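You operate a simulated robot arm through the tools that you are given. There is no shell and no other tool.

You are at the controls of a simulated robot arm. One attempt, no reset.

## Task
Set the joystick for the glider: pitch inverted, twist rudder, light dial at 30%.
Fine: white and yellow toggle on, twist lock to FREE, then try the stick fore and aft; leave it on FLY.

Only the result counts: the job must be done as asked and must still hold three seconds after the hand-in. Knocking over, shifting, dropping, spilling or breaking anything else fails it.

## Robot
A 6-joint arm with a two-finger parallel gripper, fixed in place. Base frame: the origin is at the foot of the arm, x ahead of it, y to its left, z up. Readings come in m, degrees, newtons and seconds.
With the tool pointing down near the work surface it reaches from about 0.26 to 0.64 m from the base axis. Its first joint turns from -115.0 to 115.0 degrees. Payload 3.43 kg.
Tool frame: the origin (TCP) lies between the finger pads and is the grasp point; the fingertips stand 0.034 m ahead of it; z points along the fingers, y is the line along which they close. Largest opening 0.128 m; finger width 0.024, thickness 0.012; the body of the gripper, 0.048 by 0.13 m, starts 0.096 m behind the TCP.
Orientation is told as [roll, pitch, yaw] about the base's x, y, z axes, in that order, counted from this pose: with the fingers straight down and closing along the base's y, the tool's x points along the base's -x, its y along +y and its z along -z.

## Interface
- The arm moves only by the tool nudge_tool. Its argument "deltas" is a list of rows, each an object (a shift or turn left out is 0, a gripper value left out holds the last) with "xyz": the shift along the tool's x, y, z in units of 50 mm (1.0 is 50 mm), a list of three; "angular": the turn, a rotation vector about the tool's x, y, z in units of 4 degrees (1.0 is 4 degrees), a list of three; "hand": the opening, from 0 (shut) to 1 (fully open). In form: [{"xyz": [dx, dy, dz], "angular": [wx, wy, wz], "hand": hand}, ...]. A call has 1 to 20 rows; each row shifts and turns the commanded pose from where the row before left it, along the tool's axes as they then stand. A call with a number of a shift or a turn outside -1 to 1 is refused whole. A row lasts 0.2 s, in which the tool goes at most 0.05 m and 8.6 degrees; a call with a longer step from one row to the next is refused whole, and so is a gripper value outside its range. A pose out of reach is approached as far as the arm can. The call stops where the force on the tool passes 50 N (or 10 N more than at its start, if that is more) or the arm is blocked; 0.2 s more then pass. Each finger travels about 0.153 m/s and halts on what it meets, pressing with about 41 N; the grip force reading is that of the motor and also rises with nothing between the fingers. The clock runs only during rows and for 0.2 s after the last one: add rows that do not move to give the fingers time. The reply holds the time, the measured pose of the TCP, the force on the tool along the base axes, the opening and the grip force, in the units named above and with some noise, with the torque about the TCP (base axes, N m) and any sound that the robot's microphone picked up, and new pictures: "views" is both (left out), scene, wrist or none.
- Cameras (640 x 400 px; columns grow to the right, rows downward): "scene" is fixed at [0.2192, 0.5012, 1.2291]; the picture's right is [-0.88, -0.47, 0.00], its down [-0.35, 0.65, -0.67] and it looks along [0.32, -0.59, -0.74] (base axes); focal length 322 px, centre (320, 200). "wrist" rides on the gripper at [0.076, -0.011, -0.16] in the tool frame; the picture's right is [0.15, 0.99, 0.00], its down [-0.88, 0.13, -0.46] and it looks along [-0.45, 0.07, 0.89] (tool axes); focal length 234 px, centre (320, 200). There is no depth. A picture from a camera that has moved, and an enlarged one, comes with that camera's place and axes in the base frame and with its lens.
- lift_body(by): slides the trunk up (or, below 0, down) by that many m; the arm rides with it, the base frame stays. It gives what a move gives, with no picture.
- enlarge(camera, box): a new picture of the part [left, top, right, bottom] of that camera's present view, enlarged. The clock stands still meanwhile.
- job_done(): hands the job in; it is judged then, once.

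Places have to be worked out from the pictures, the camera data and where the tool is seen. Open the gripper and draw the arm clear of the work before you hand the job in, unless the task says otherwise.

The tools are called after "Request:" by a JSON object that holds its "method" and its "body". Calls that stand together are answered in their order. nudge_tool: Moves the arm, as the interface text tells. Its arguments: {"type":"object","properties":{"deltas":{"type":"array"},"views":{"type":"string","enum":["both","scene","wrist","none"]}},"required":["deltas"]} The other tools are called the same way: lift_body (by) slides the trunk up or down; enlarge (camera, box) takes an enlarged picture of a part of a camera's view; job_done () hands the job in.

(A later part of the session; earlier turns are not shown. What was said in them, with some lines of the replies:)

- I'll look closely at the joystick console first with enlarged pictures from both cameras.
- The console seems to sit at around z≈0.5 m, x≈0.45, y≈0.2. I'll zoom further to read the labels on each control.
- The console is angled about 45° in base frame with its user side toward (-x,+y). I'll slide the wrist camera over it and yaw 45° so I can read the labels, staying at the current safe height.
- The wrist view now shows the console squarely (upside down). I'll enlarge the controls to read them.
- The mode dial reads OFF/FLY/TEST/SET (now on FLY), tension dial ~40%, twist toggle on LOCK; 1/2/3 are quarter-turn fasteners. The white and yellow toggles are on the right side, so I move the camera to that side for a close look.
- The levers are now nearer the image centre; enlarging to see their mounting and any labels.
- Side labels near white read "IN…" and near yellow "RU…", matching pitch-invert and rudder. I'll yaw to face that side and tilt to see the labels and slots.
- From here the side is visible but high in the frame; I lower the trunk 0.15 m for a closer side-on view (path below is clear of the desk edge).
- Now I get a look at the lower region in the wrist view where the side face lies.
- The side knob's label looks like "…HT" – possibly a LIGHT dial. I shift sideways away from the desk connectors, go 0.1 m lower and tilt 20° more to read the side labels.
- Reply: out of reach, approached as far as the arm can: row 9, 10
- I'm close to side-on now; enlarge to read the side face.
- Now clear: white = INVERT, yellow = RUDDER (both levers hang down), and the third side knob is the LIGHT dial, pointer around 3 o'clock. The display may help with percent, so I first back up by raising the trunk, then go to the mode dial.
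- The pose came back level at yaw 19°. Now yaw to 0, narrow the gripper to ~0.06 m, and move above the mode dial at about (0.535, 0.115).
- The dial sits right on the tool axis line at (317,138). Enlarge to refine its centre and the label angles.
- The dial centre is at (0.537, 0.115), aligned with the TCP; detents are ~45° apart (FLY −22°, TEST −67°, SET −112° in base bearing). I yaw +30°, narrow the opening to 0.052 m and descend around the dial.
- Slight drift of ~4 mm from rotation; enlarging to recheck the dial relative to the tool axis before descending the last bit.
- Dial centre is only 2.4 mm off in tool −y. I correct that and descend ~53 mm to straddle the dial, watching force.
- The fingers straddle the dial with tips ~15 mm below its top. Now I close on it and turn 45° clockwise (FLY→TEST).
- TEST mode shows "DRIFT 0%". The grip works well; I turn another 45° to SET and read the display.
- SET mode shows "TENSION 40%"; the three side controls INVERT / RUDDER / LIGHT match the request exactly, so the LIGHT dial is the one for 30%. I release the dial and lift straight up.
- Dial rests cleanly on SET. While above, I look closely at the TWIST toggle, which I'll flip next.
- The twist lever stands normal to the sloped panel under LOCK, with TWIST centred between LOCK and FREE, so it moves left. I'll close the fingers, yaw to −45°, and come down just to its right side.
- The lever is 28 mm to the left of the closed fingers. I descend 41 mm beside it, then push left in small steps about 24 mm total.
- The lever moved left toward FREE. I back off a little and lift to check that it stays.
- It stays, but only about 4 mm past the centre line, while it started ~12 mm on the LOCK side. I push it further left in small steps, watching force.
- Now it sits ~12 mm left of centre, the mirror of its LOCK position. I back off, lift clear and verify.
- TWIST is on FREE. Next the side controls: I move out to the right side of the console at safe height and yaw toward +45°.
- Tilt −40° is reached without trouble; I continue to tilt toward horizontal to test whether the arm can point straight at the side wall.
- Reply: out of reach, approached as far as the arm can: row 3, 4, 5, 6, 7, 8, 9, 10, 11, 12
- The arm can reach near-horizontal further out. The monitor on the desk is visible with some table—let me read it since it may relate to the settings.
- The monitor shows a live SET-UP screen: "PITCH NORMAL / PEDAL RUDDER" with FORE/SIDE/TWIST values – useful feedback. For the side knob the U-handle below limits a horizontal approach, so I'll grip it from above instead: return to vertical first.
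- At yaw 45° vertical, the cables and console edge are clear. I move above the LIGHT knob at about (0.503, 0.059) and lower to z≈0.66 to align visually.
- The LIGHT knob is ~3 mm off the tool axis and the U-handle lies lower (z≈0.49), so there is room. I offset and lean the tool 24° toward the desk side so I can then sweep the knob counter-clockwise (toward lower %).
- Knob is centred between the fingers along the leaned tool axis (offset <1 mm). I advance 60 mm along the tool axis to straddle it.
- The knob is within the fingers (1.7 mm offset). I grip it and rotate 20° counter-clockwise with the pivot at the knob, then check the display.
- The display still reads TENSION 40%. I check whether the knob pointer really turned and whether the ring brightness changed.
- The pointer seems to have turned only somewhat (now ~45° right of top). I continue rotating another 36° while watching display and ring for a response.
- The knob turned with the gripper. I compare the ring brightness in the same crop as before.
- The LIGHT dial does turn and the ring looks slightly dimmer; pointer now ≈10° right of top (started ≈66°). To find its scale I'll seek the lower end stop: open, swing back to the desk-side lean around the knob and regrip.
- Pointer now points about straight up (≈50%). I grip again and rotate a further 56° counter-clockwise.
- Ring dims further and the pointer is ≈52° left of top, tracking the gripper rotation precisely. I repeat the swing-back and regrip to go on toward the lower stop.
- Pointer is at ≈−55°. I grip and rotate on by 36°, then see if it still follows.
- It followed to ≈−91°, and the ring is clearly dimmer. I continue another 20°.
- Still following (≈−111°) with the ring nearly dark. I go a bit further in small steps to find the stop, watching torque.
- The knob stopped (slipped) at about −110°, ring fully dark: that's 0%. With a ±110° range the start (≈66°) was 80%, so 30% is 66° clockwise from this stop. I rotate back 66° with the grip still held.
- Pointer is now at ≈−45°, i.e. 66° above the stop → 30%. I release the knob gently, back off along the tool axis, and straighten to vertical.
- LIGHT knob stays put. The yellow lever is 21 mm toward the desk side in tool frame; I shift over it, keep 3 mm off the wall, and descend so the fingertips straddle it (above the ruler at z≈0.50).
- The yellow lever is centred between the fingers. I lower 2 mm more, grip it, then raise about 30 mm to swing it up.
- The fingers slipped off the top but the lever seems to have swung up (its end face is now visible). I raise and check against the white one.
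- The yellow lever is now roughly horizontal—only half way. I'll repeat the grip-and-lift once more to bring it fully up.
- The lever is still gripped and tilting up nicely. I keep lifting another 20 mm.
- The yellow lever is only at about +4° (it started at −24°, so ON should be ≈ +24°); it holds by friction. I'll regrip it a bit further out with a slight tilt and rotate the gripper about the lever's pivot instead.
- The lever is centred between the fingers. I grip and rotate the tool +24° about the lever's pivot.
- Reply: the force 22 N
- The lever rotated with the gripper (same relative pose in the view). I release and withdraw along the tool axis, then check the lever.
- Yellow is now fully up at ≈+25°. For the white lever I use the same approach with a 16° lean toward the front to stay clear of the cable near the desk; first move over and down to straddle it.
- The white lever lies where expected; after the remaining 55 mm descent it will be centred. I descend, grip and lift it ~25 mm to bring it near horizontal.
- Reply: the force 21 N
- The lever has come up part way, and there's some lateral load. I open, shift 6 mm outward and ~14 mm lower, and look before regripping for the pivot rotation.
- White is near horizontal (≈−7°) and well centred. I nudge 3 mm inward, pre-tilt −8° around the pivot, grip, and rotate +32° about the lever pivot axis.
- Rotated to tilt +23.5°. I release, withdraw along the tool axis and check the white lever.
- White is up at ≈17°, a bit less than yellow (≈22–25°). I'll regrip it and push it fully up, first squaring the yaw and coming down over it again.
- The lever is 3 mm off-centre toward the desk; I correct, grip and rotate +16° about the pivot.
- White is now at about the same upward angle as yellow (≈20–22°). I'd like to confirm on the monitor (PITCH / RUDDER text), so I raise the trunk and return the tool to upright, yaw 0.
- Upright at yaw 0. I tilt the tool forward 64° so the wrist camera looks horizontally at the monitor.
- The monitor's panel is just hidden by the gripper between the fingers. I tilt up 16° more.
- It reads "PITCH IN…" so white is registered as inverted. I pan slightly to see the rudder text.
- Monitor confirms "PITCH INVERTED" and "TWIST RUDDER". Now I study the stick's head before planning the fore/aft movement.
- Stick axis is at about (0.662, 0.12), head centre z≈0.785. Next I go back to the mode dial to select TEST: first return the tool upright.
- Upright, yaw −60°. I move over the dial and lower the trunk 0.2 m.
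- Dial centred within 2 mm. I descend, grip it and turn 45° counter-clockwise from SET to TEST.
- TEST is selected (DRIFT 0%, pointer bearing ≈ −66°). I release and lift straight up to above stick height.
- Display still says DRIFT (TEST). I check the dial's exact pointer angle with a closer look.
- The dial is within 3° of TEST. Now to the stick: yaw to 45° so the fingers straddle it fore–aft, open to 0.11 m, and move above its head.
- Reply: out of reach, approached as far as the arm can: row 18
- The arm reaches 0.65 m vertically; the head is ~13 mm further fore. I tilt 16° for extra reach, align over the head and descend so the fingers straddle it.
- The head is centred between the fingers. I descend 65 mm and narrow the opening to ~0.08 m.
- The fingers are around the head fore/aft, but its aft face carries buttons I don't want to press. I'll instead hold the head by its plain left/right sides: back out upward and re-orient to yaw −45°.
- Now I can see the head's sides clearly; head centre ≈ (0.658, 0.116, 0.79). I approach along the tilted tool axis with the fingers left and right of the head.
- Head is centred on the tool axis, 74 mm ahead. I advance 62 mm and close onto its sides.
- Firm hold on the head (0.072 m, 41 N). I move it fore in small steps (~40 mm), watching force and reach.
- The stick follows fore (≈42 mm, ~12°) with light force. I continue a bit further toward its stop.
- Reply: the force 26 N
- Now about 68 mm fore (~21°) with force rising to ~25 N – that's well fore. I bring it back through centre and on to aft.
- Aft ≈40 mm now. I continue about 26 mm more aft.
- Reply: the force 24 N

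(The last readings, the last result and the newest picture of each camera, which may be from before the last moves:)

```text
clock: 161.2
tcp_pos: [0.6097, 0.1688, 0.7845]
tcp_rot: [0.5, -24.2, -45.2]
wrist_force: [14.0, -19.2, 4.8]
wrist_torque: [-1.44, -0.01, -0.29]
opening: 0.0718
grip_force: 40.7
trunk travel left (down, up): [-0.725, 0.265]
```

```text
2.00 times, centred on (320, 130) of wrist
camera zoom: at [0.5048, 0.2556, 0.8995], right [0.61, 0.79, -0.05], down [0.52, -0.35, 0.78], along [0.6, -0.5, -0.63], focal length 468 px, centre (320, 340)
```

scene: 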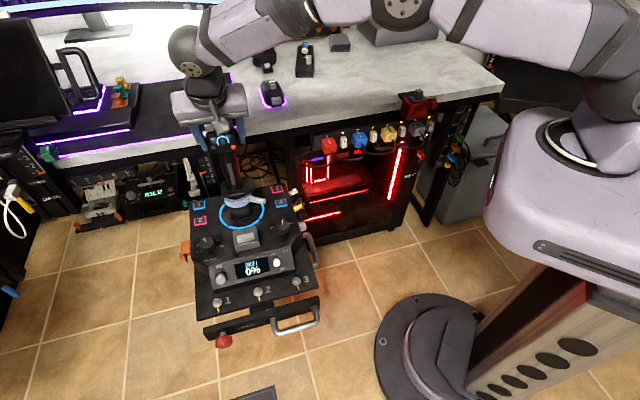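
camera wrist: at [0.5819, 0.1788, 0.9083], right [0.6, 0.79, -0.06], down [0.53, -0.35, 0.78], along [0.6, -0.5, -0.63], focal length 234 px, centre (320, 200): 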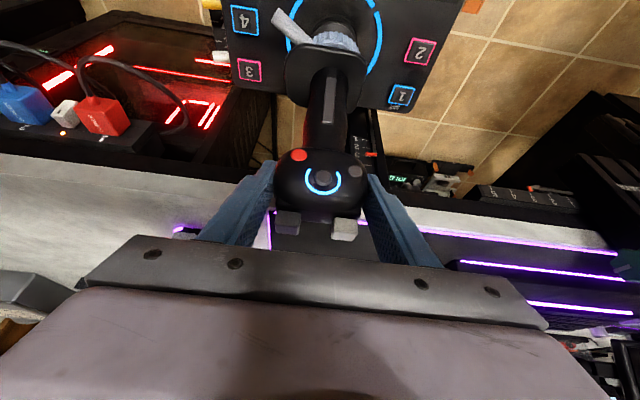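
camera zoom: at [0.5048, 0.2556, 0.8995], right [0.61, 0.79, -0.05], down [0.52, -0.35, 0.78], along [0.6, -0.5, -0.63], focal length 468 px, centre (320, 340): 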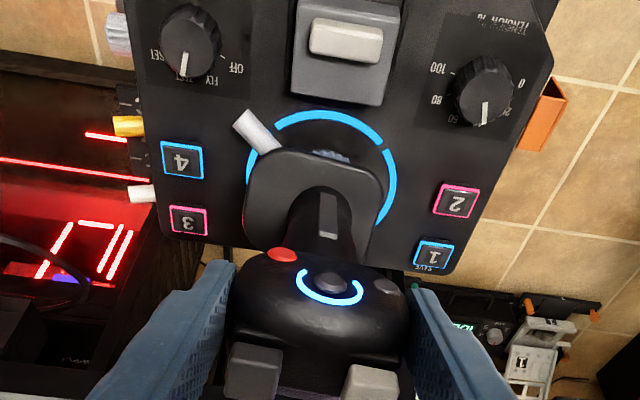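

Aft ≈67 mm (~20°), similar resistance. I bring the stick back to centre and release it gently.

Request:
{"method": "nudge_tool", "body": {"deltas": [{"xyz": [-0.168, 0, 0.013]}, {"xyz": [-0.166, 0, 0.019]}, {"xyz": [-0.164, 0, 0.025]}, {"xyz": [-0.1615, 0, 0.03]}, {"xyz": [-0.158, 0, 0.038]}, {"xyz": [-0.156, 0, 0.043]}, {"xyz": [-0.153, 0, 0.05]}, {"xyz": [-0.15, 0, 0.056]}, {"xyz": [-0.148, 0, 0.061]}, {}, {"hand": 0.6}, {"hand": 0.86}, {"hand": 0.86}], "views": "both"}}

Request:
{"method": "enlarge", "body": {"camera": "scene", "box": [180, 80, 320, 290]}}

Request:
{"method": "enlarge", "body": {"camera": "wrist", "box": [200, 30, 440, 230]}}

```text
clock: 164.0
tcp_pos: [0.6579, 0.1211, 0.798]
tcp_rot: [0.2, -24.0, -45.1]
wrist_force: [-0.1, -0.1, 0.0]
wrist_torque: [-0.03, 0.02, 0.01]
opening: 0.1101
grip_force: 0.0
trunk travel left (down, up): [-0.725, 0.265]
camera wrist: at [0.5539, 0.2085, 0.9126], right [0.6, 0.79, -0.06], down [0.53, -0.35, 0.78], along [0.6, -0.5, -0.63], focal length 234 px, centre (320, 200)
```

scene: 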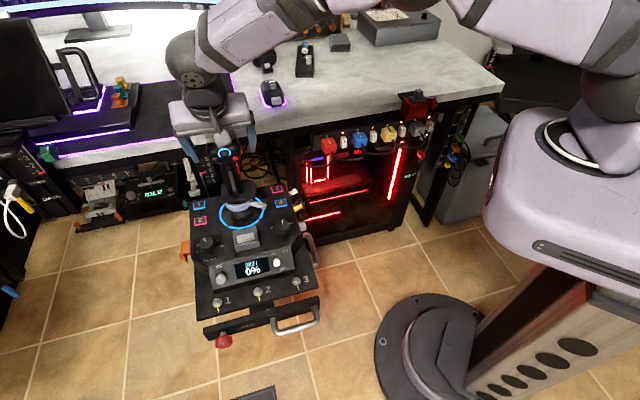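
wrist: 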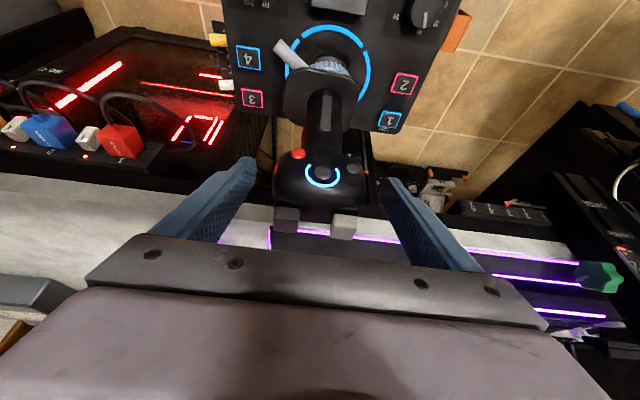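

```text
1.90 times, centred on (250, 185) of scene
camera zoom: at [0.2192, 0.5012, 1.2291], right [-0.88, -0.47, 0.0], down [-0.35, 0.65, -0.67], along [0.32, -0.59, -0.74], focal length 613 px, centre (453, 229)
```

zoom: 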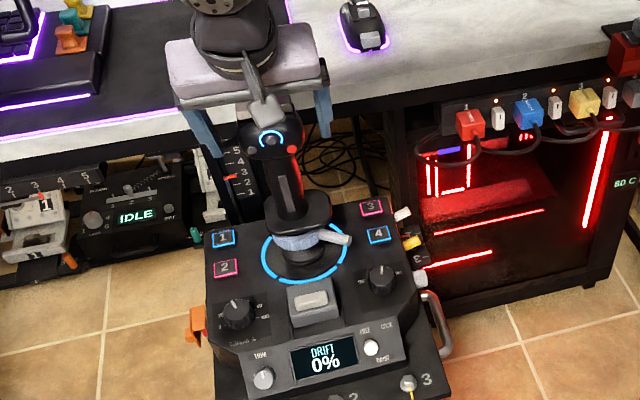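

```text
2.00 times, centred on (320, 130) of wrist
camera zoom: at [0.5539, 0.2085, 0.9126], right [0.6, 0.79, -0.06], down [0.53, -0.35, 0.78], along [0.6, -0.5, -0.63], focal length 468 px, centre (320, 340)
```

zoom: 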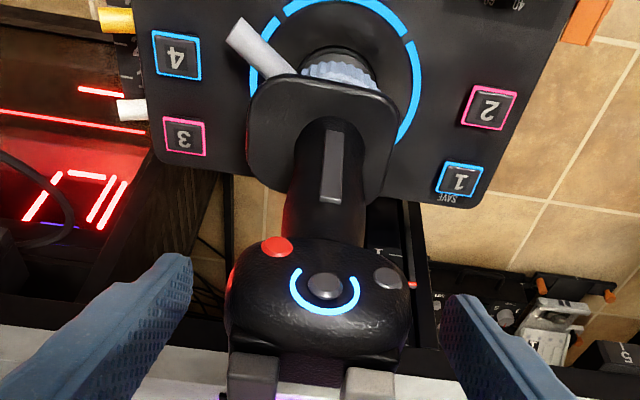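

The stick self-centres. I withdraw upward, straighten the tool, and go over the mode dial again for the final FLY setting.

Request:
{"method": "nudge_tool", "body": {"deltas": [{"xyz": [0, 0, -0.95]}, {"xyz": [0, 0, -0.95]}, {"angular": [0, 1, 0]}, {"angular": [0, 1, 0]}, {"angular": [0, 1, 0]}, {"angular": [0, 1, 0]}, {"angular": [0, 1, 0]}, {"angular": [0, 1, 0]}, {"xyz": [0.403, -0.9, 0]}, {"xyz": [0.403, -0.9, 0]}, {"hand": 0.42}, {"hand": 0.42}], "views": "none"}}

Request:
{"method": "nudge_tool", "body": {"deltas": [{"xyz": [0, 0, 0.86]}, {"xyz": [0, 0, 0.86]}, {"xyz": [0, 0, 0.86]}, {"xyz": [0, 0, 0.86]}, {"xyz": [0, 0, 0.86]}], "views": "none"}}

Request:
{"method": "enlarge", "body": {"camera": "wrist", "box": [240, 110, 400, 210]}}

Request:
{"method": "enlarge", "body": {"camera": "scene", "box": [190, 150, 330, 270]}}

```text
clock: 166.6
tcp_pos: [0.5372, 0.1148, 0.8845]
tcp_rot: [0.2, -0.2, -45.0]
wrist_force: [-0.5, -0.5, 0.1]
wrist_torque: [-0.02, -0.01, -0.01]
opening: 0.0538
grip_force: 0.1
trunk travel left (down, up): [-0.725, 0.265]
```

```text
clock: 167.8
tcp_pos: [0.538, 0.1154, 0.668]
tcp_rot: [0.3, -0.1, -45.0]
wrist_force: [0.0, 0.0, -0.2]
wrist_torque: [-0.03, -0.01, 0.0]
opening: 0.0539
grip_force: 0.1
trunk travel left (down, up): [-0.725, 0.265]
```

```text
4.00 times, centred on (320, 160) of wrist
camera zoom: at [0.475, 0.1622, 0.8266], right [0.6, 0.8, 0.0], down [0.71, -0.53, 0.46], along [0.37, -0.27, -0.89], focal length 937 px, centre (320, 360)
```

zoom: 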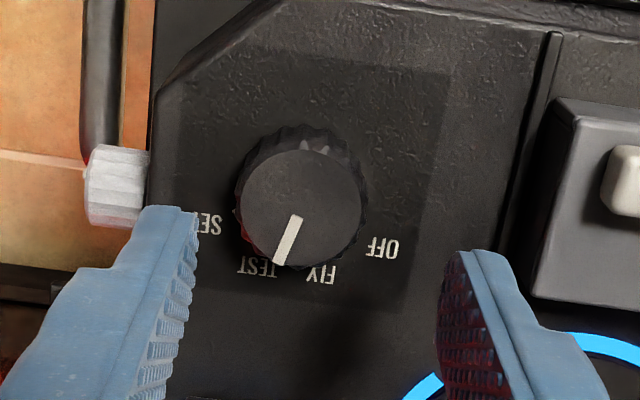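

```text
3.33 times, centred on (260, 210) of scene
camera zoom: at [0.2192, 0.5012, 1.2291], right [-0.88, -0.47, 0.0], down [-0.35, 0.65, -0.67], along [0.32, -0.59, -0.74], focal length 1073 px, centre (520, 167)
```

zoom: 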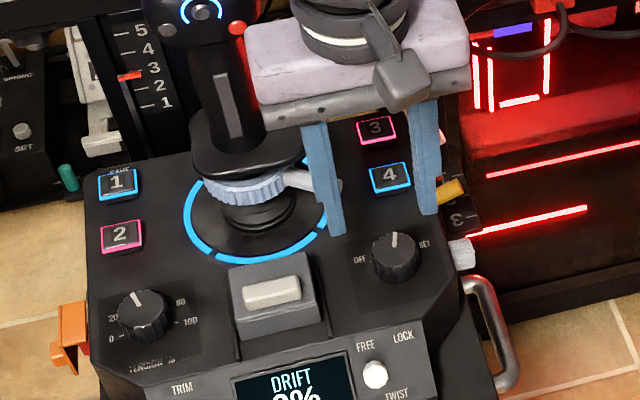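

The dial is 4 mm off laterally; pointer at ≈−56°, so FLY (−22.5°) needs about 34° counter-clockwise. I correct, descend, grip and turn.

Request:
{"method": "nudge_tool", "body": {"deltas": [{"xyz": [-0.016, -0.078, 0.45]}, {"xyz": [0, 0, 0.45]}, {"xyz": [0, 0, 0.32]}, {"hand": 0.2}, {"hand": 0.2}, {"angular": [0, 0, -0.95]}, {"angular": [0, 0, -0.95]}, {"angular": [0, 0, -0.95]}, {"angular": [0, 0, -0.95]}, {"angular": [0, 0, -0.95]}, {"angular": [0, 0, -0.95]}, {"angular": [0, 0, -0.95]}, {"angular": [0, 0, -0.95]}, {"angular": [0, 0, -0.95]}], "views": "none"}}

Request:
{"method": "enlarge", "body": {"camera": "wrist", "box": [240, 120, 400, 220]}}

Request:
{"method": "enlarge", "body": {"camera": "scene", "box": [190, 170, 330, 290]}}

```text
clock: 170.8
tcp_pos: [0.537, 0.1121, 0.609]
tcp_rot: [0.0, -0.1, -10.8]
wrist_force: [-2.3, 20.6, -9.9]
wrist_torque: [0.67, -0.21, -0.05]
opening: 0.0327
grip_force: 45.4
trunk travel left (down, up): [-0.725, 0.265]
```

```text
4.00 times, centred on (320, 170) of wrist
camera zoom: at [0.4589, 0.1161, 0.7662], right [0.04, 1.0, 0.0], down [0.89, -0.04, 0.46], along [0.46, -0.02, -0.89], focal length 937 px, centre (320, 320)
```

zoom: 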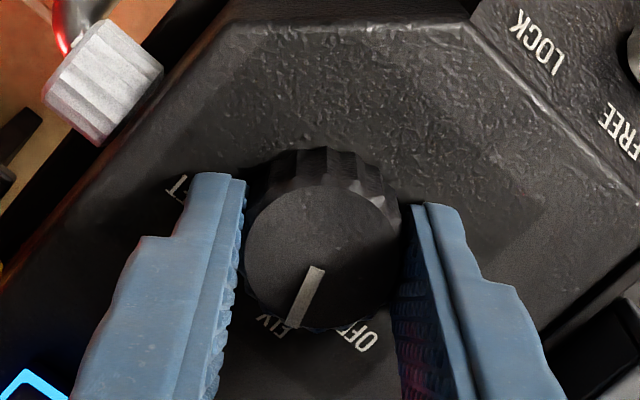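

```text
3.33 times, centred on (260, 230) of scene
camera zoom: at [0.2192, 0.5012, 1.2291], right [-0.88, -0.47, 0.0], down [-0.35, 0.65, -0.67], along [0.32, -0.59, -0.74], focal length 1073 px, centre (520, 100)
```

zoom: 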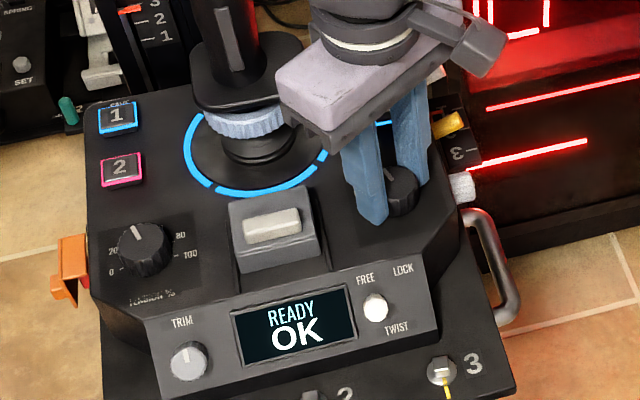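

READY / OK is displayed and the pointer is at ≈ −20.5° (FLY = −22.5°). I release the dial and lift clear, then inspect everything.

Request:
{"method": "nudge_tool", "body": {"deltas": [{"hand": 0.42}, {"hand": 0.42}, {"xyz": [0, 0, -0.5]}, {"xyz": [0, 0, -0.9]}, {"xyz": [0, 0, -0.9]}, {"xyz": [0, 0, -0.9]}, {"xyz": [0, 0, -0.9]}, {"xyz": [0, 0, -0.9]}], "views": "both"}}

Request:
{"method": "enlarge", "body": {"camera": "wrist", "box": [240, 70, 400, 170]}}

Request:
{"method": "enlarge", "body": {"camera": "scene", "box": [190, 170, 330, 290]}}

Request:
{"method": "enlarge", "body": {"camera": "scene", "box": [254, 195, 318, 235]}}

```text
clock: 172.6
tcp_pos: [0.5374, 0.1105, 0.8572]
tcp_rot: [0.1, -0.2, -10.8]
wrist_force: [0.1, 0.0, 0.0]
wrist_torque: [0.03, -0.03, 0.01]
opening: 0.0537
grip_force: 0.1
trunk travel left (down, up): [-0.725, 0.265]
camera wrist: at [0.4592, 0.1141, 1.0168], right [0.04, 1.0, 0.0], down [0.89, -0.04, 0.46], along [0.46, -0.02, -0.89], focal length 234 px, centre (320, 200)
```

scene: 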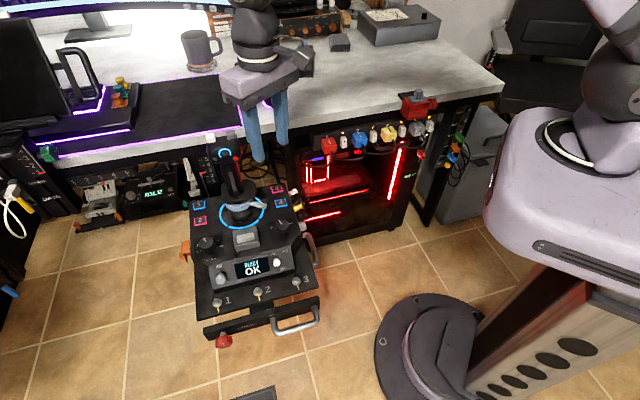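
wrist: 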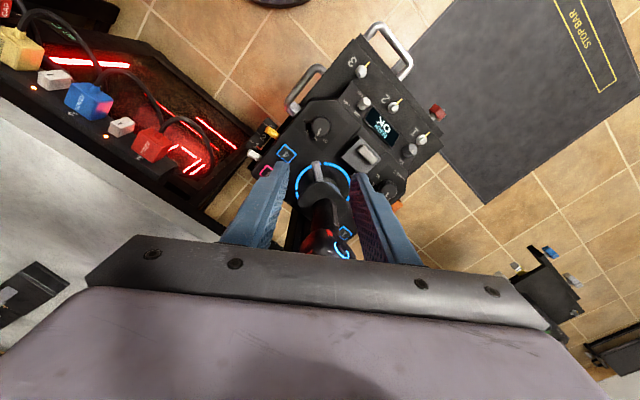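

```text
4.00 times, centred on (320, 120) of wrist
camera zoom: at [0.4592, 0.1141, 1.0168], right [0.04, 1.0, 0.0], down [0.89, -0.04, 0.46], along [0.46, -0.02, -0.89], focal length 937 px, centre (320, 520)
```

zoom: 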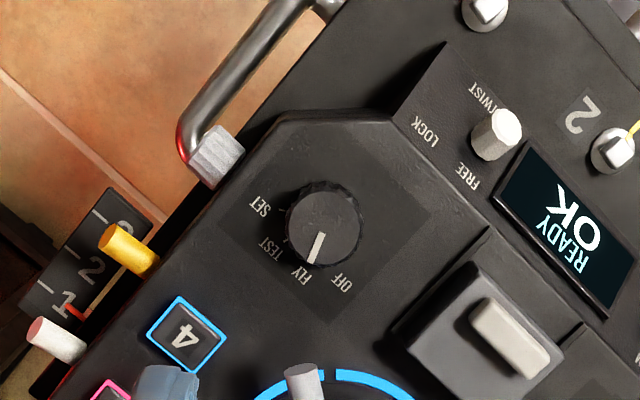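

```text
3.33 times, centred on (260, 230) of scene
camera zoom: at [0.2192, 0.5012, 1.2291], right [-0.88, -0.47, 0.0], down [-0.35, 0.65, -0.67], along [0.32, -0.59, -0.74], focal length 1073 px, centre (520, 100)
```

zoom: 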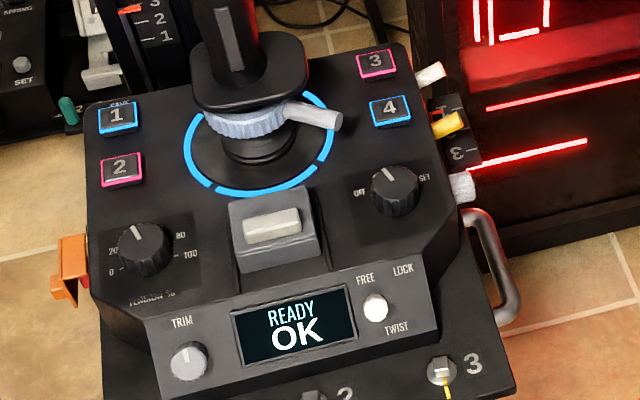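

```text
10.00 times, centred on (286, 215) of scene
camera zoom: at [0.2192, 0.5012, 1.2291], right [-0.88, -0.47, 0.0], down [-0.35, 0.65, -0.67], along [0.32, -0.59, -0.74], focal length 3218 px, centre (660, 50)
```

zoom: 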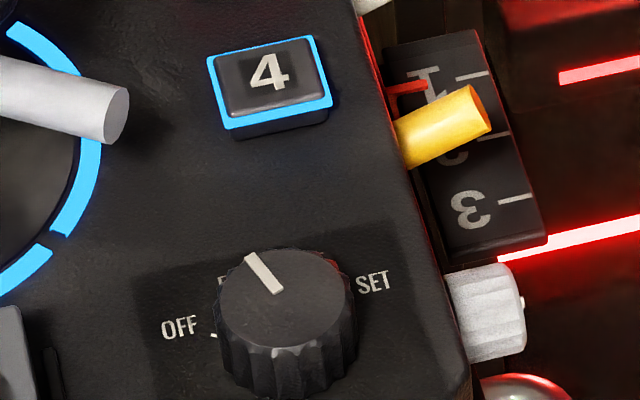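

FLY is set, both levers up, twist FREE. To be sure about the LIGHT dial, I'll take a frontal look at it again from the right side (expected pointer ≈ −45° for 30%).

Request:
{"method": "nudge_tool", "body": {"deltas": [{"angular": [0, 0, -0.996]}, {"angular": [0, 0, -0.996]}, {"angular": [0, 0, -0.996]}, {"angular": [0, 0, -0.996]}, {"angular": [0, 0, -0.996]}, {"angular": [0, 0, -0.996]}, {"angular": [0, 0, -0.996]}, {"angular": [0, 0, -0.996]}, {"angular": [0, 0, -0.996]}, {"angular": [0, 0, -0.996]}, {"angular": [0, 0, -0.996]}, {"angular": [0, 0, -0.996]}, {"angular": [0, 0, -0.996]}, {"angular": [0, 0, -0.996]}, {"xyz": [0.897, -0.291, 0]}, {"xyz": [0.897, -0.291, 0]}, {"xyz": [0.897, -0.291, 0]}, {"xyz": [0.897, -0.291, 0]}, {"xyz": [0.897, -0.291, 0]}], "views": "none"}}

Request:
{"method": "nudge_tool", "body": {"deltas": [{"angular": [0, -1, 0]}, {"angular": [0, -1, 0]}, {"angular": [0, -1, 0]}, {"angular": [0, -1, 0]}, {"angular": [0, -1, 0]}, {"angular": [0, -1, 0]}, {"angular": [0, -1, 0]}, {"angular": [0, -1, 0]}, {"angular": [0, -1, 0]}, {"angular": [0, -1, 0]}, {"angular": [0, -1, 0]}], "views": "both"}}

```text
clock: 176.6
tcp_pos: [0.4284, -0.1016, 0.8569]
tcp_rot: [0.0, -0.2, 45.1]
wrist_force: [0.4, 0.8, -1.4]
wrist_torque: [0.01, -0.03, -0.01]
opening: 0.0537
grip_force: 0.1
trunk travel left (down, up): [-0.725, 0.265]
```

```text
clock: 179.0
tcp_pos: [0.428, -0.1003, 0.8563]
tcp_rot: [-0.2, -44.4, 45.0]
wrist_force: [-0.3, 0.0, 0.1]
wrist_torque: [-0.02, 0.0, 0.03]
opening: 0.0537
grip_force: 0.0
trunk travel left (down, up): [-0.725, 0.265]
camera wrist: at [0.3174, -0.2241, 0.9178], right [-0.77, 0.63, -0.1], down [0.13, 0.31, 0.94], along [0.62, 0.71, -0.32], focal length 234 px, centre (320, 200)
```

scene: 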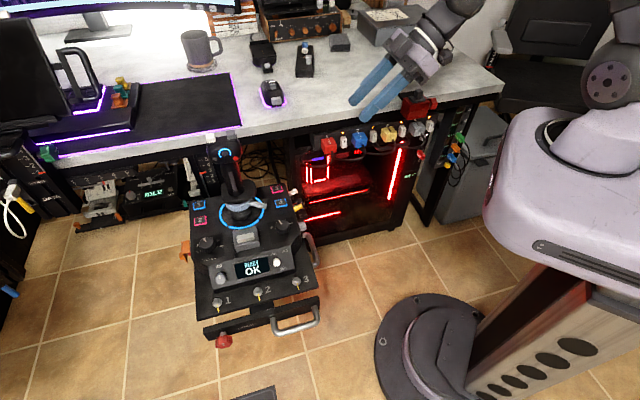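
wrist: 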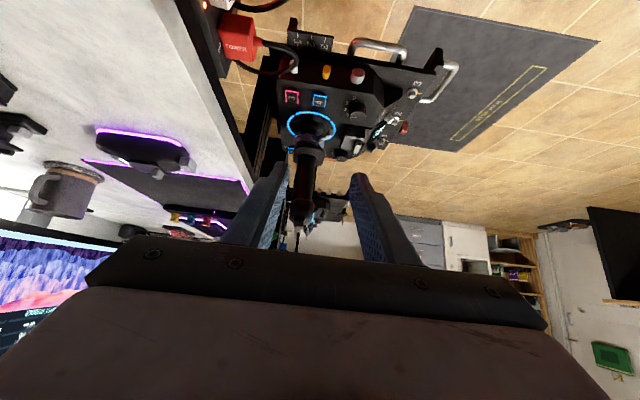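

I shift 4 cm away from the connectors and lower the trunk 0.2 m for the frontal view.

Request:
{"method": "nudge_tool", "body": {"deltas": [{"xyz": [0, 0.8, 0]}], "views": "none"}}

Request:
{"method": "lift_body", "body": {"by": -0.22}}

Request:
{"method": "enlarge", "body": {"camera": "wrist", "box": [240, 110, 400, 210]}}

```text
clock: 179.4
tcp_pos: [0.3993, -0.0692, 0.8553]
tcp_rot: [-0.2, -44.2, 45.0]
wrist_force: [-0.4, 0.2, 0.4]
wrist_torque: [-0.02, 0.0, -0.02]
opening: 0.0538
grip_force: 0.0
trunk travel left (down, up): [-0.725, 0.265]
```

```text
clock: 181.8
tcp_pos: [0.3997, -0.071, 0.6352]
tcp_rot: [-0.1, -44.2, 45.1]
wrist_force: [-0.3, 0.1, 0.6]
wrist_torque: [0.01, 0.02, 0.01]
opening: 0.054
grip_force: 0.0
trunk travel left (down, up): [-0.505, 0.485]
```

```text
4.00 times, centred on (320, 160) of wrist
camera zoom: at [0.2891, -0.1943, 0.6973], right [-0.77, 0.63, -0.1], down [0.13, 0.31, 0.94], along [0.62, 0.71, -0.32], focal length 937 px, centre (320, 360)
```

zoom: 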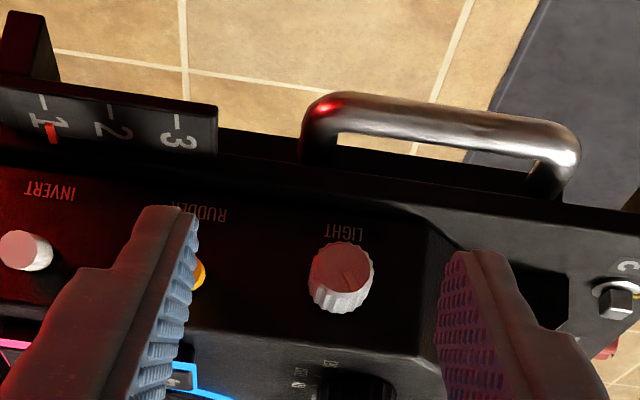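

Now a tight enlargement of the LIGHT knob face.

Request:
{"method": "enlarge", "body": {"camera": "wrist", "box": [305, 162, 345, 192]}}

Request:
{"method": "enlarge", "body": {"camera": "wrist", "box": [236, 150, 300, 190]}}

```text
13.33 times, centred on (325, 177) of wrist
camera zoom: at [0.2891, -0.1943, 0.6973], right [-0.77, 0.63, -0.1], down [0.13, 0.31, 0.94], along [0.62, 0.71, -0.32], focal length 3122 px, centre (253, 507)
```

zoom: 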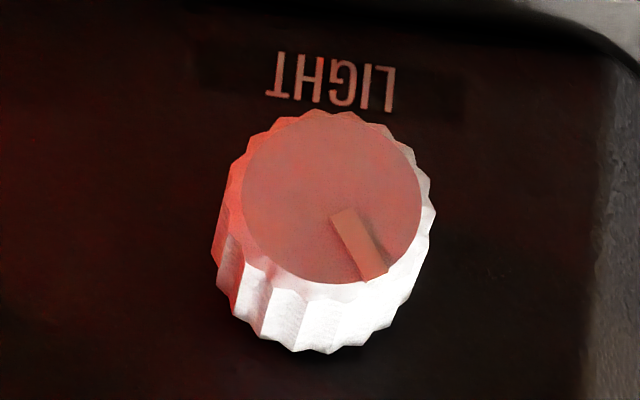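

```text
10.00 times, centred on (268, 170) of wrist
camera zoom: at [0.2891, -0.1943, 0.6973], right [-0.77, 0.63, -0.1], down [0.13, 0.31, 0.94], along [0.62, 0.71, -0.32], focal length 2342 px, centre (840, 500)
```

zoom: 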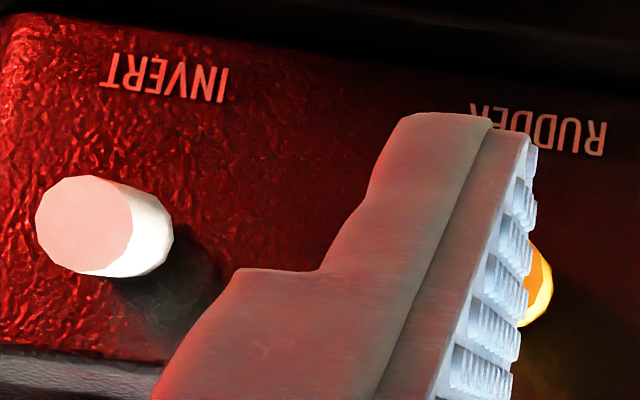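

The frontal view gives a more reliable angle: pointer ≈ −34°. I zoom further to measure it accurately.

Request:
{"method": "enlarge", "body": {"camera": "wrist", "box": [314, 166, 338, 186]}}

Request:
{"method": "enlarge", "body": {"camera": "scene", "box": [190, 175, 290, 238]}}

```text
16.00 times, centred on (326, 176) of wrist
camera zoom: at [0.2891, -0.1943, 0.6973], right [-0.77, 0.63, -0.1], down [0.13, 0.31, 0.94], along [0.62, 0.71, -0.32], focal length 3747 px, centre (224, 584)
```

zoom: 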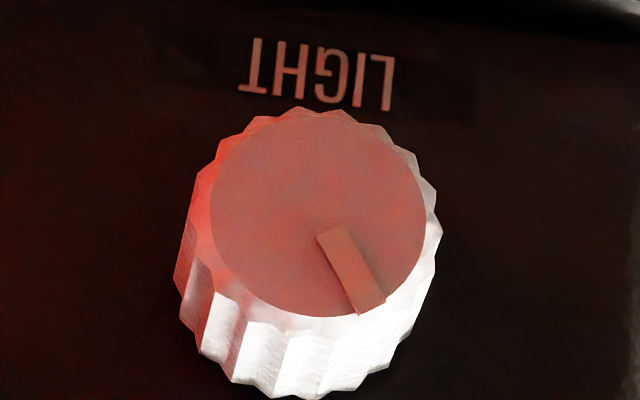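

```text
6.35 times, centred on (240, 206) of scene
camera zoom: at [0.2192, 0.5012, 1.2291], right [-0.88, -0.47, 0.0], down [-0.35, 0.65, -0.67], along [0.32, -0.59, -0.74], focal length 2043 px, centre (828, 159)
```

zoom: 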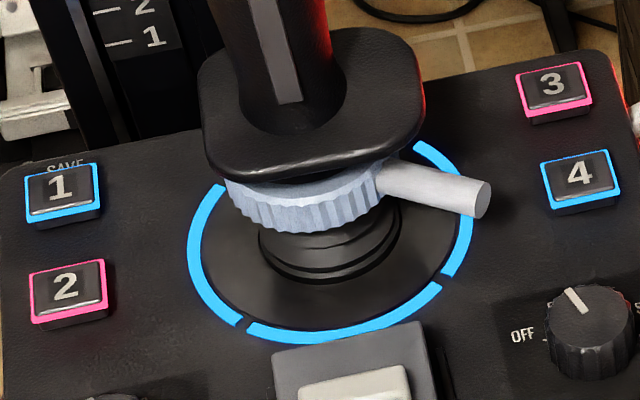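

Frontal reading: −34°; with 66° from the stop that puts the stop at −100° (like the TENSION dial's ±100° scale), so LIGHT is now ≈33%. I need another ~6° counter-clockwise; I go back up and over the knob.

Request:
{"method": "lift_body", "body": {"by": 0.22}}

Request:
{"method": "nudge_tool", "body": {"deltas": [{"angular": [0, 1, 0], "hand": 0.36}, {"angular": [0, 1, 0]}, {"angular": [0, 1, 0]}, {"angular": [0, 1, 0]}, {"angular": [0, 1, 0]}, {"angular": [0, 1, 0]}, {"angular": [0, 1, 0]}, {"angular": [0, 1, 0]}, {"angular": [0, 1, 0]}, {"angular": [0, 1, 0]}, {"angular": [0, 1.0, 0]}, {"xyz": [-0.823, 0.093, 0]}, {"xyz": [-0.823, 0.093, 0]}, {"xyz": [-0.823, 0.093, 0]}, {"xyz": [-0.823, 0.093, 0]}, {"xyz": [0, 0, 0.97]}, {"xyz": [0, 0, 0.97]}, {"xyz": [0, 0, 0.97]}, {"xyz": [0, 0, 0.97]}], "views": "both"}}

Request:
{"method": "enlarge", "body": {"camera": "wrist", "box": [240, 100, 400, 200]}}

```text
clock: 184.1
tcp_pos: [0.399, -0.07, 0.8568]
tcp_rot: [-0.1, -44.2, 45.1]
wrist_force: [0.0, -0.2, 0.3]
wrist_torque: [-0.03, -0.04, 0.03]
opening: 0.0539
grip_force: 0.1
trunk travel left (down, up): [-0.725, 0.265]
```

```text
clock: 188.1
tcp_pos: [0.5053, 0.0594, 0.6589]
tcp_rot: [-0.1, -0.1, 44.8]
wrist_force: [0.4, -1.5, 0.0]
wrist_torque: [0.02, 0.03, 0.01]
opening: 0.046
grip_force: 0.0
trunk travel left (down, up): [-0.725, 0.265]
camera wrist: at [0.4576, -0.0023, 0.8193], right [-0.8, 0.6, 0.0], down [0.53, 0.71, 0.46], along [0.28, 0.37, -0.89], focal length 234 px, centre (320, 200)
```

scene: 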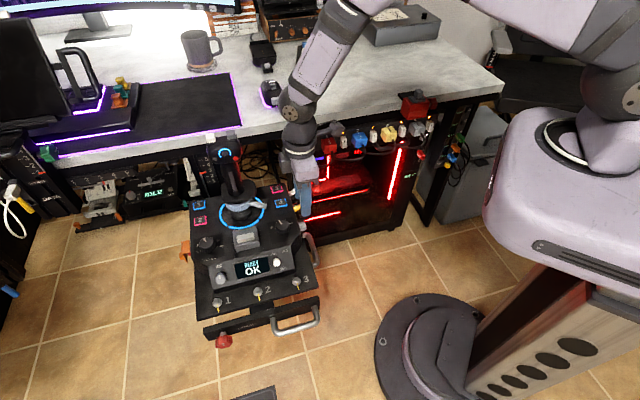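
wrist: 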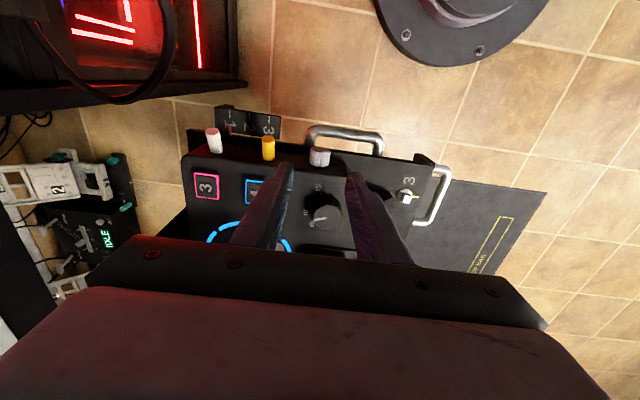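

```text
4.00 times, centred on (320, 150) of wrist
camera zoom: at [0.4576, -0.0023, 0.8193], right [-0.8, 0.6, 0.0], down [0.53, 0.71, 0.46], along [0.28, 0.37, -0.89], focal length 937 px, centre (320, 400)
```

zoom: 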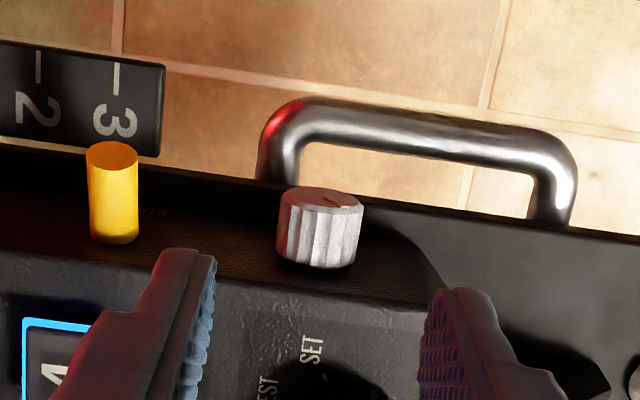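

The knob is centred (0.5 mm). I shift 3 mm outward, descend, grip and turn it 6.5° counter-clockwise.

Request:
{"method": "nudge_tool", "body": {"deltas": [{"xyz": [0.05, 0.01, 0.55]}, {"xyz": [0, 0, 0.55]}, {"xyz": [0, 0, 0.53]}, {"hand": 0.1}, {"hand": 0.1}, {"hand": 0.1}, {"xyz": [0, 0.032, 0.001], "angular": [0.81, 0, 0]}, {"xyz": [0, 0.032, 0.001], "angular": [0.81, 0, 0]}, {}], "views": "none"}}

Request:
{"method": "enlarge", "body": {"camera": "wrist", "box": [280, 155, 360, 205]}}

Request:
{"method": "nudge_tool", "body": {"deltas": [{"hand": 0.36}, {"hand": 0.36}, {"xyz": [0, 0, -0.5]}, {"xyz": [0, 0, -0.9]}, {"angular": [-0.81, 0, 0]}, {"xyz": [0, 0, -0.9], "angular": [-0.81, 0, 0]}, {"xyz": [0, 0, -0.9]}, {"xyz": [0, 0, -0.9]}, {"xyz": [0, 0, -0.9]}], "views": "none"}}

```text
clock: 190.1
tcp_pos: [0.5004, 0.0596, 0.5804]
tcp_rot: [-6.6, -0.2, 44.9]
wrist_force: [8.9, -7.9, -1.9]
wrist_torque: [-0.48, -0.06, -0.09]
opening: 0.0234
grip_force: 45.0
trunk travel left (down, up): [-0.725, 0.265]
```

```text
8.00 times, centred on (320, 180) of wrist
camera zoom: at [0.4402, 0.0121, 0.7401], right [-0.8, 0.59, -0.11], down [0.49, 0.75, 0.44], along [0.35, 0.3, -0.89], focal length 1873 px, centre (320, 360)
```

zoom: 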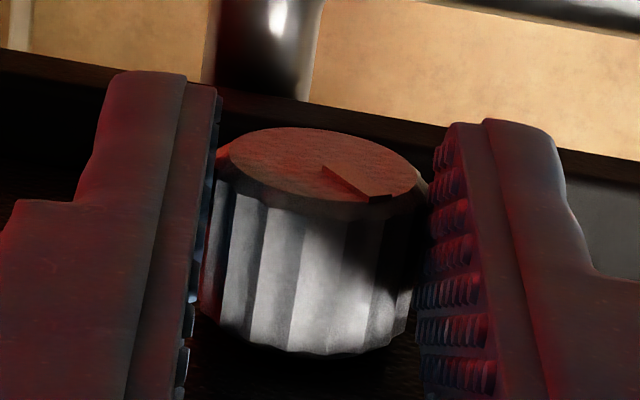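

```text
clock: 192.1
tcp_pos: [0.49, 0.0665, 0.8295]
tcp_rot: [0.0, -0.2, 44.9]
wrist_force: [-0.2, -0.2, 0.6]
wrist_torque: [0.01, -0.03, 0.0]
opening: 0.046
grip_force: 0.0
trunk travel left (down, up): [-0.725, 0.265]
```

Turned and released. I return to the frontal viewpoint to verify the LIGHT pointer.

Request:
{"method": "nudge_tool", "body": {"deltas": [{"xyz": [0.8, -0.165, -0.135]}, {"xyz": [0.8, -0.165, -0.135]}, {"xyz": [0.8, -0.165, -0.135]}, {"xyz": [0.8, -0.165, -0.135]}, {"angular": [0, -1, 0]}, {"angular": [0, -1, 0]}, {"angular": [0, -1, 0]}, {"angular": [0, -1, 0]}, {"angular": [0, -1, 0]}, {"angular": [0, -1, 0]}, {"angular": [0, -1, 0]}, {"angular": [0, -1, 0]}, {"angular": [0, -1, 0]}, {"angular": [0, -1, 0]}, {"angular": [0, -1, 0]}], "views": "none"}}

Request:
{"method": "lift_body", "body": {"by": -0.22}}

Request:
{"method": "enlarge", "body": {"camera": "wrist", "box": [240, 110, 400, 210]}}

Request:
{"method": "enlarge", "body": {"camera": "wrist", "box": [314, 166, 338, 186]}}

```text
clock: 195.3
tcp_pos: [0.3995, -0.0702, 0.8566]
tcp_rot: [-0.1, -44.2, 44.9]
wrist_force: [-0.4, 0.3, 0.0]
wrist_torque: [0.01, 0.04, -0.01]
opening: 0.0462
grip_force: 0.0
trunk travel left (down, up): [-0.725, 0.265]
```

```text
clock: 197.6
tcp_pos: [0.4004, -0.0692, 0.6375]
tcp_rot: [-0.1, -44.1, 45.0]
wrist_force: [0.2, 0.7, -0.7]
wrist_torque: [0.0, 0.0, 0.03]
opening: 0.0461
grip_force: 0.1
trunk travel left (down, up): [-0.505, 0.485]
```

```text
4.00 times, centred on (320, 160) of wrist
camera zoom: at [0.2899, -0.193, 0.6981], right [-0.77, 0.63, -0.1], down [0.13, 0.31, 0.94], along [0.62, 0.71, -0.32], focal length 937 px, centre (320, 360)
```

zoom: 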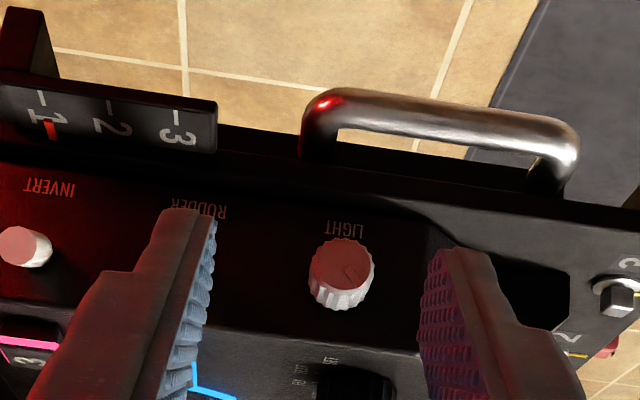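

```text
16.00 times, centred on (326, 176) of wrist
camera zoom: at [0.2899, -0.193, 0.6981], right [-0.77, 0.63, -0.1], down [0.13, 0.31, 0.94], along [0.62, 0.71, -0.32], focal length 3747 px, centre (224, 584)
```

zoom: 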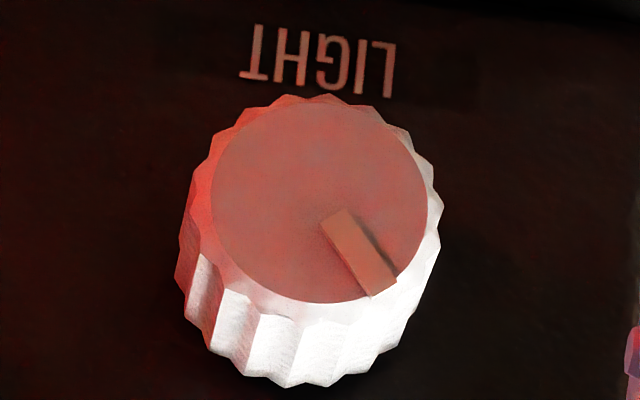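

LIGHT now reads −39° → about 30%. Both side levers are up. I raise the arm away, open the gripper and make a final check.

Request:
{"method": "lift_body", "body": {"by": 0.25}}

Request:
{"method": "nudge_tool", "body": {"deltas": [{"angular": [0, 1, 0], "hand": 1.0}, {"angular": [0, 1, 0]}, {"angular": [0, 1, 0]}, {"angular": [0, 1, 0]}, {"angular": [0, 1, 0]}, {"angular": [0, 1, 0]}, {"angular": [0, 1, 0]}, {"angular": [0, 1, 0]}, {"angular": [0, 1, 0]}, {"angular": [0, 1, 0]}, {"angular": [0, 1, 0]}], "views": "both"}}

Request:
{"method": "enlarge", "body": {"camera": "scene", "box": [180, 120, 330, 240]}}

Request:
{"method": "enlarge", "body": {"camera": "scene", "box": [180, 220, 330, 350]}}

```text
clock: 200.2
tcp_pos: [0.4001, -0.0686, 0.8869]
tcp_rot: [-0.1, -44.2, 45.0]
wrist_force: [1.1, 0.2, 0.1]
wrist_torque: [-0.01, 0.01, -0.01]
opening: 0.0462
grip_force: 0.0
trunk travel left (down, up): [-0.755, 0.235]
```

```text
clock: 202.6
tcp_pos: [0.4002, -0.071, 0.8872]
tcp_rot: [0.0, 0.0, 45.0]
wrist_force: [0.4, -0.6, 0.0]
wrist_torque: [0.0, 0.02, 0.0]
opening: 0.128
grip_force: 0.0
trunk travel left (down, up): [-0.755, 0.235]
camera wrist: at [0.3532, -0.13, 1.0463], right [-0.8, 0.6, 0.0], down [0.53, 0.71, 0.46], along [0.27, 0.37, -0.89], focal length 234 px, centre (320, 200)
```

scene: 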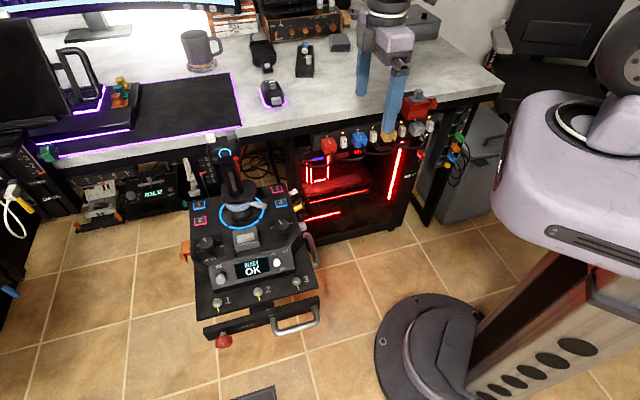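
wrist: 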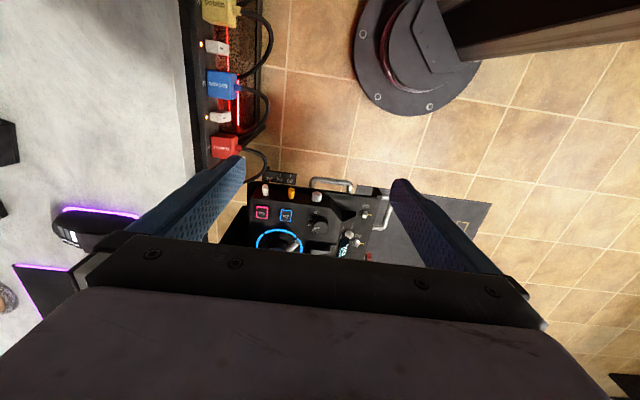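

```text
3.33 times, centred on (255, 180) of scene
camera zoom: at [0.2192, 0.5012, 1.2291], right [-0.88, -0.47, 0.0], down [-0.35, 0.65, -0.67], along [0.32, -0.59, -0.74], focal length 1073 px, centre (537, 267)
```

zoom: 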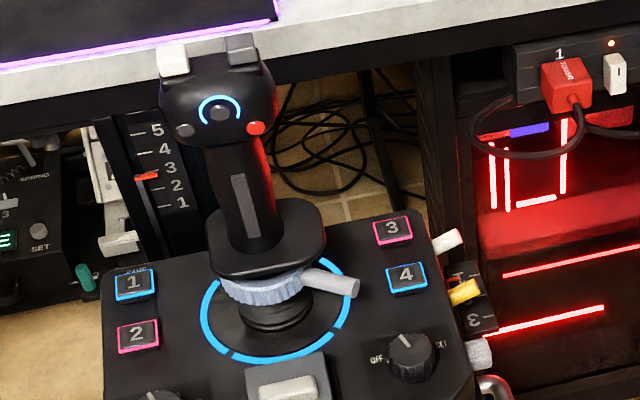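

```text
3.08 times, centred on (255, 285) of scene
camera zoom: at [0.2192, 0.5012, 1.2291], right [-0.88, -0.47, 0.0], down [-0.35, 0.65, -0.67], along [0.32, -0.59, -0.74], focal length 990 px, centre (520, -62)
```

zoom: 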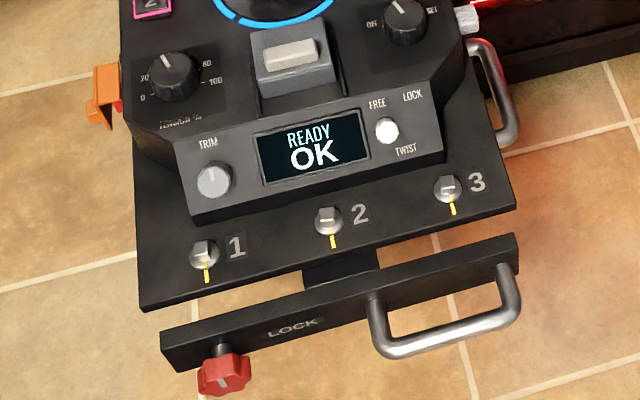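

Everything is as asked: INVERT and RUDDER levers up (the monitor showed PITCH INVERTED / TWIST RUDDER), LIGHT at about 30%, twist FREE. The stick was tried fore and aft in TEST, the dial is on FLY with READY OK, and the arm is clear with the gripper open. I hand in the job.

Request:
{"method": "job_done", "body": {}}

```text
The job is handed in.
```

I set the joystick for the glider as you asked and handed the job in. The least certain item is the light dial, which I had to set by pointer angle.

| Setting | State at hand-in |
|---|---|
| Pitch | White INVERT toggle up; the monitor read PITCH INVERTED |
| Rudder | Yellow RUDDER toggle up; the monitor read TWIST RUDDER |
| Light dial | About 30%, set by pointer angle |
| Twist lock | FREE |
| Stick test | Moved about 68 mm fore and 67 mm aft with the mode dial on TEST; it self-centred, drift 0% |
| Mode | FLY, display showing READY OK |

- **Light dial:** I took "light dial" to mean the knob labelled LIGHT on the right side, not the TENSION dial, which I left at 40%. LIGHT has no scale and no readout, so I judged 30% from its pointer angle and its lower stop. That assumes its range is symmetric, about 100° either way. The pointer reads about 30.5%, and being off by a percent or two is possible.
- **Monitor check:** I read the monitor after flipping the toggles and before the stick test, not again at the end. The toggles were still up in the last picture.
- **Nothing else moved:** The final pictures show no other control or object shifted. The arm is clear and the gripper open.
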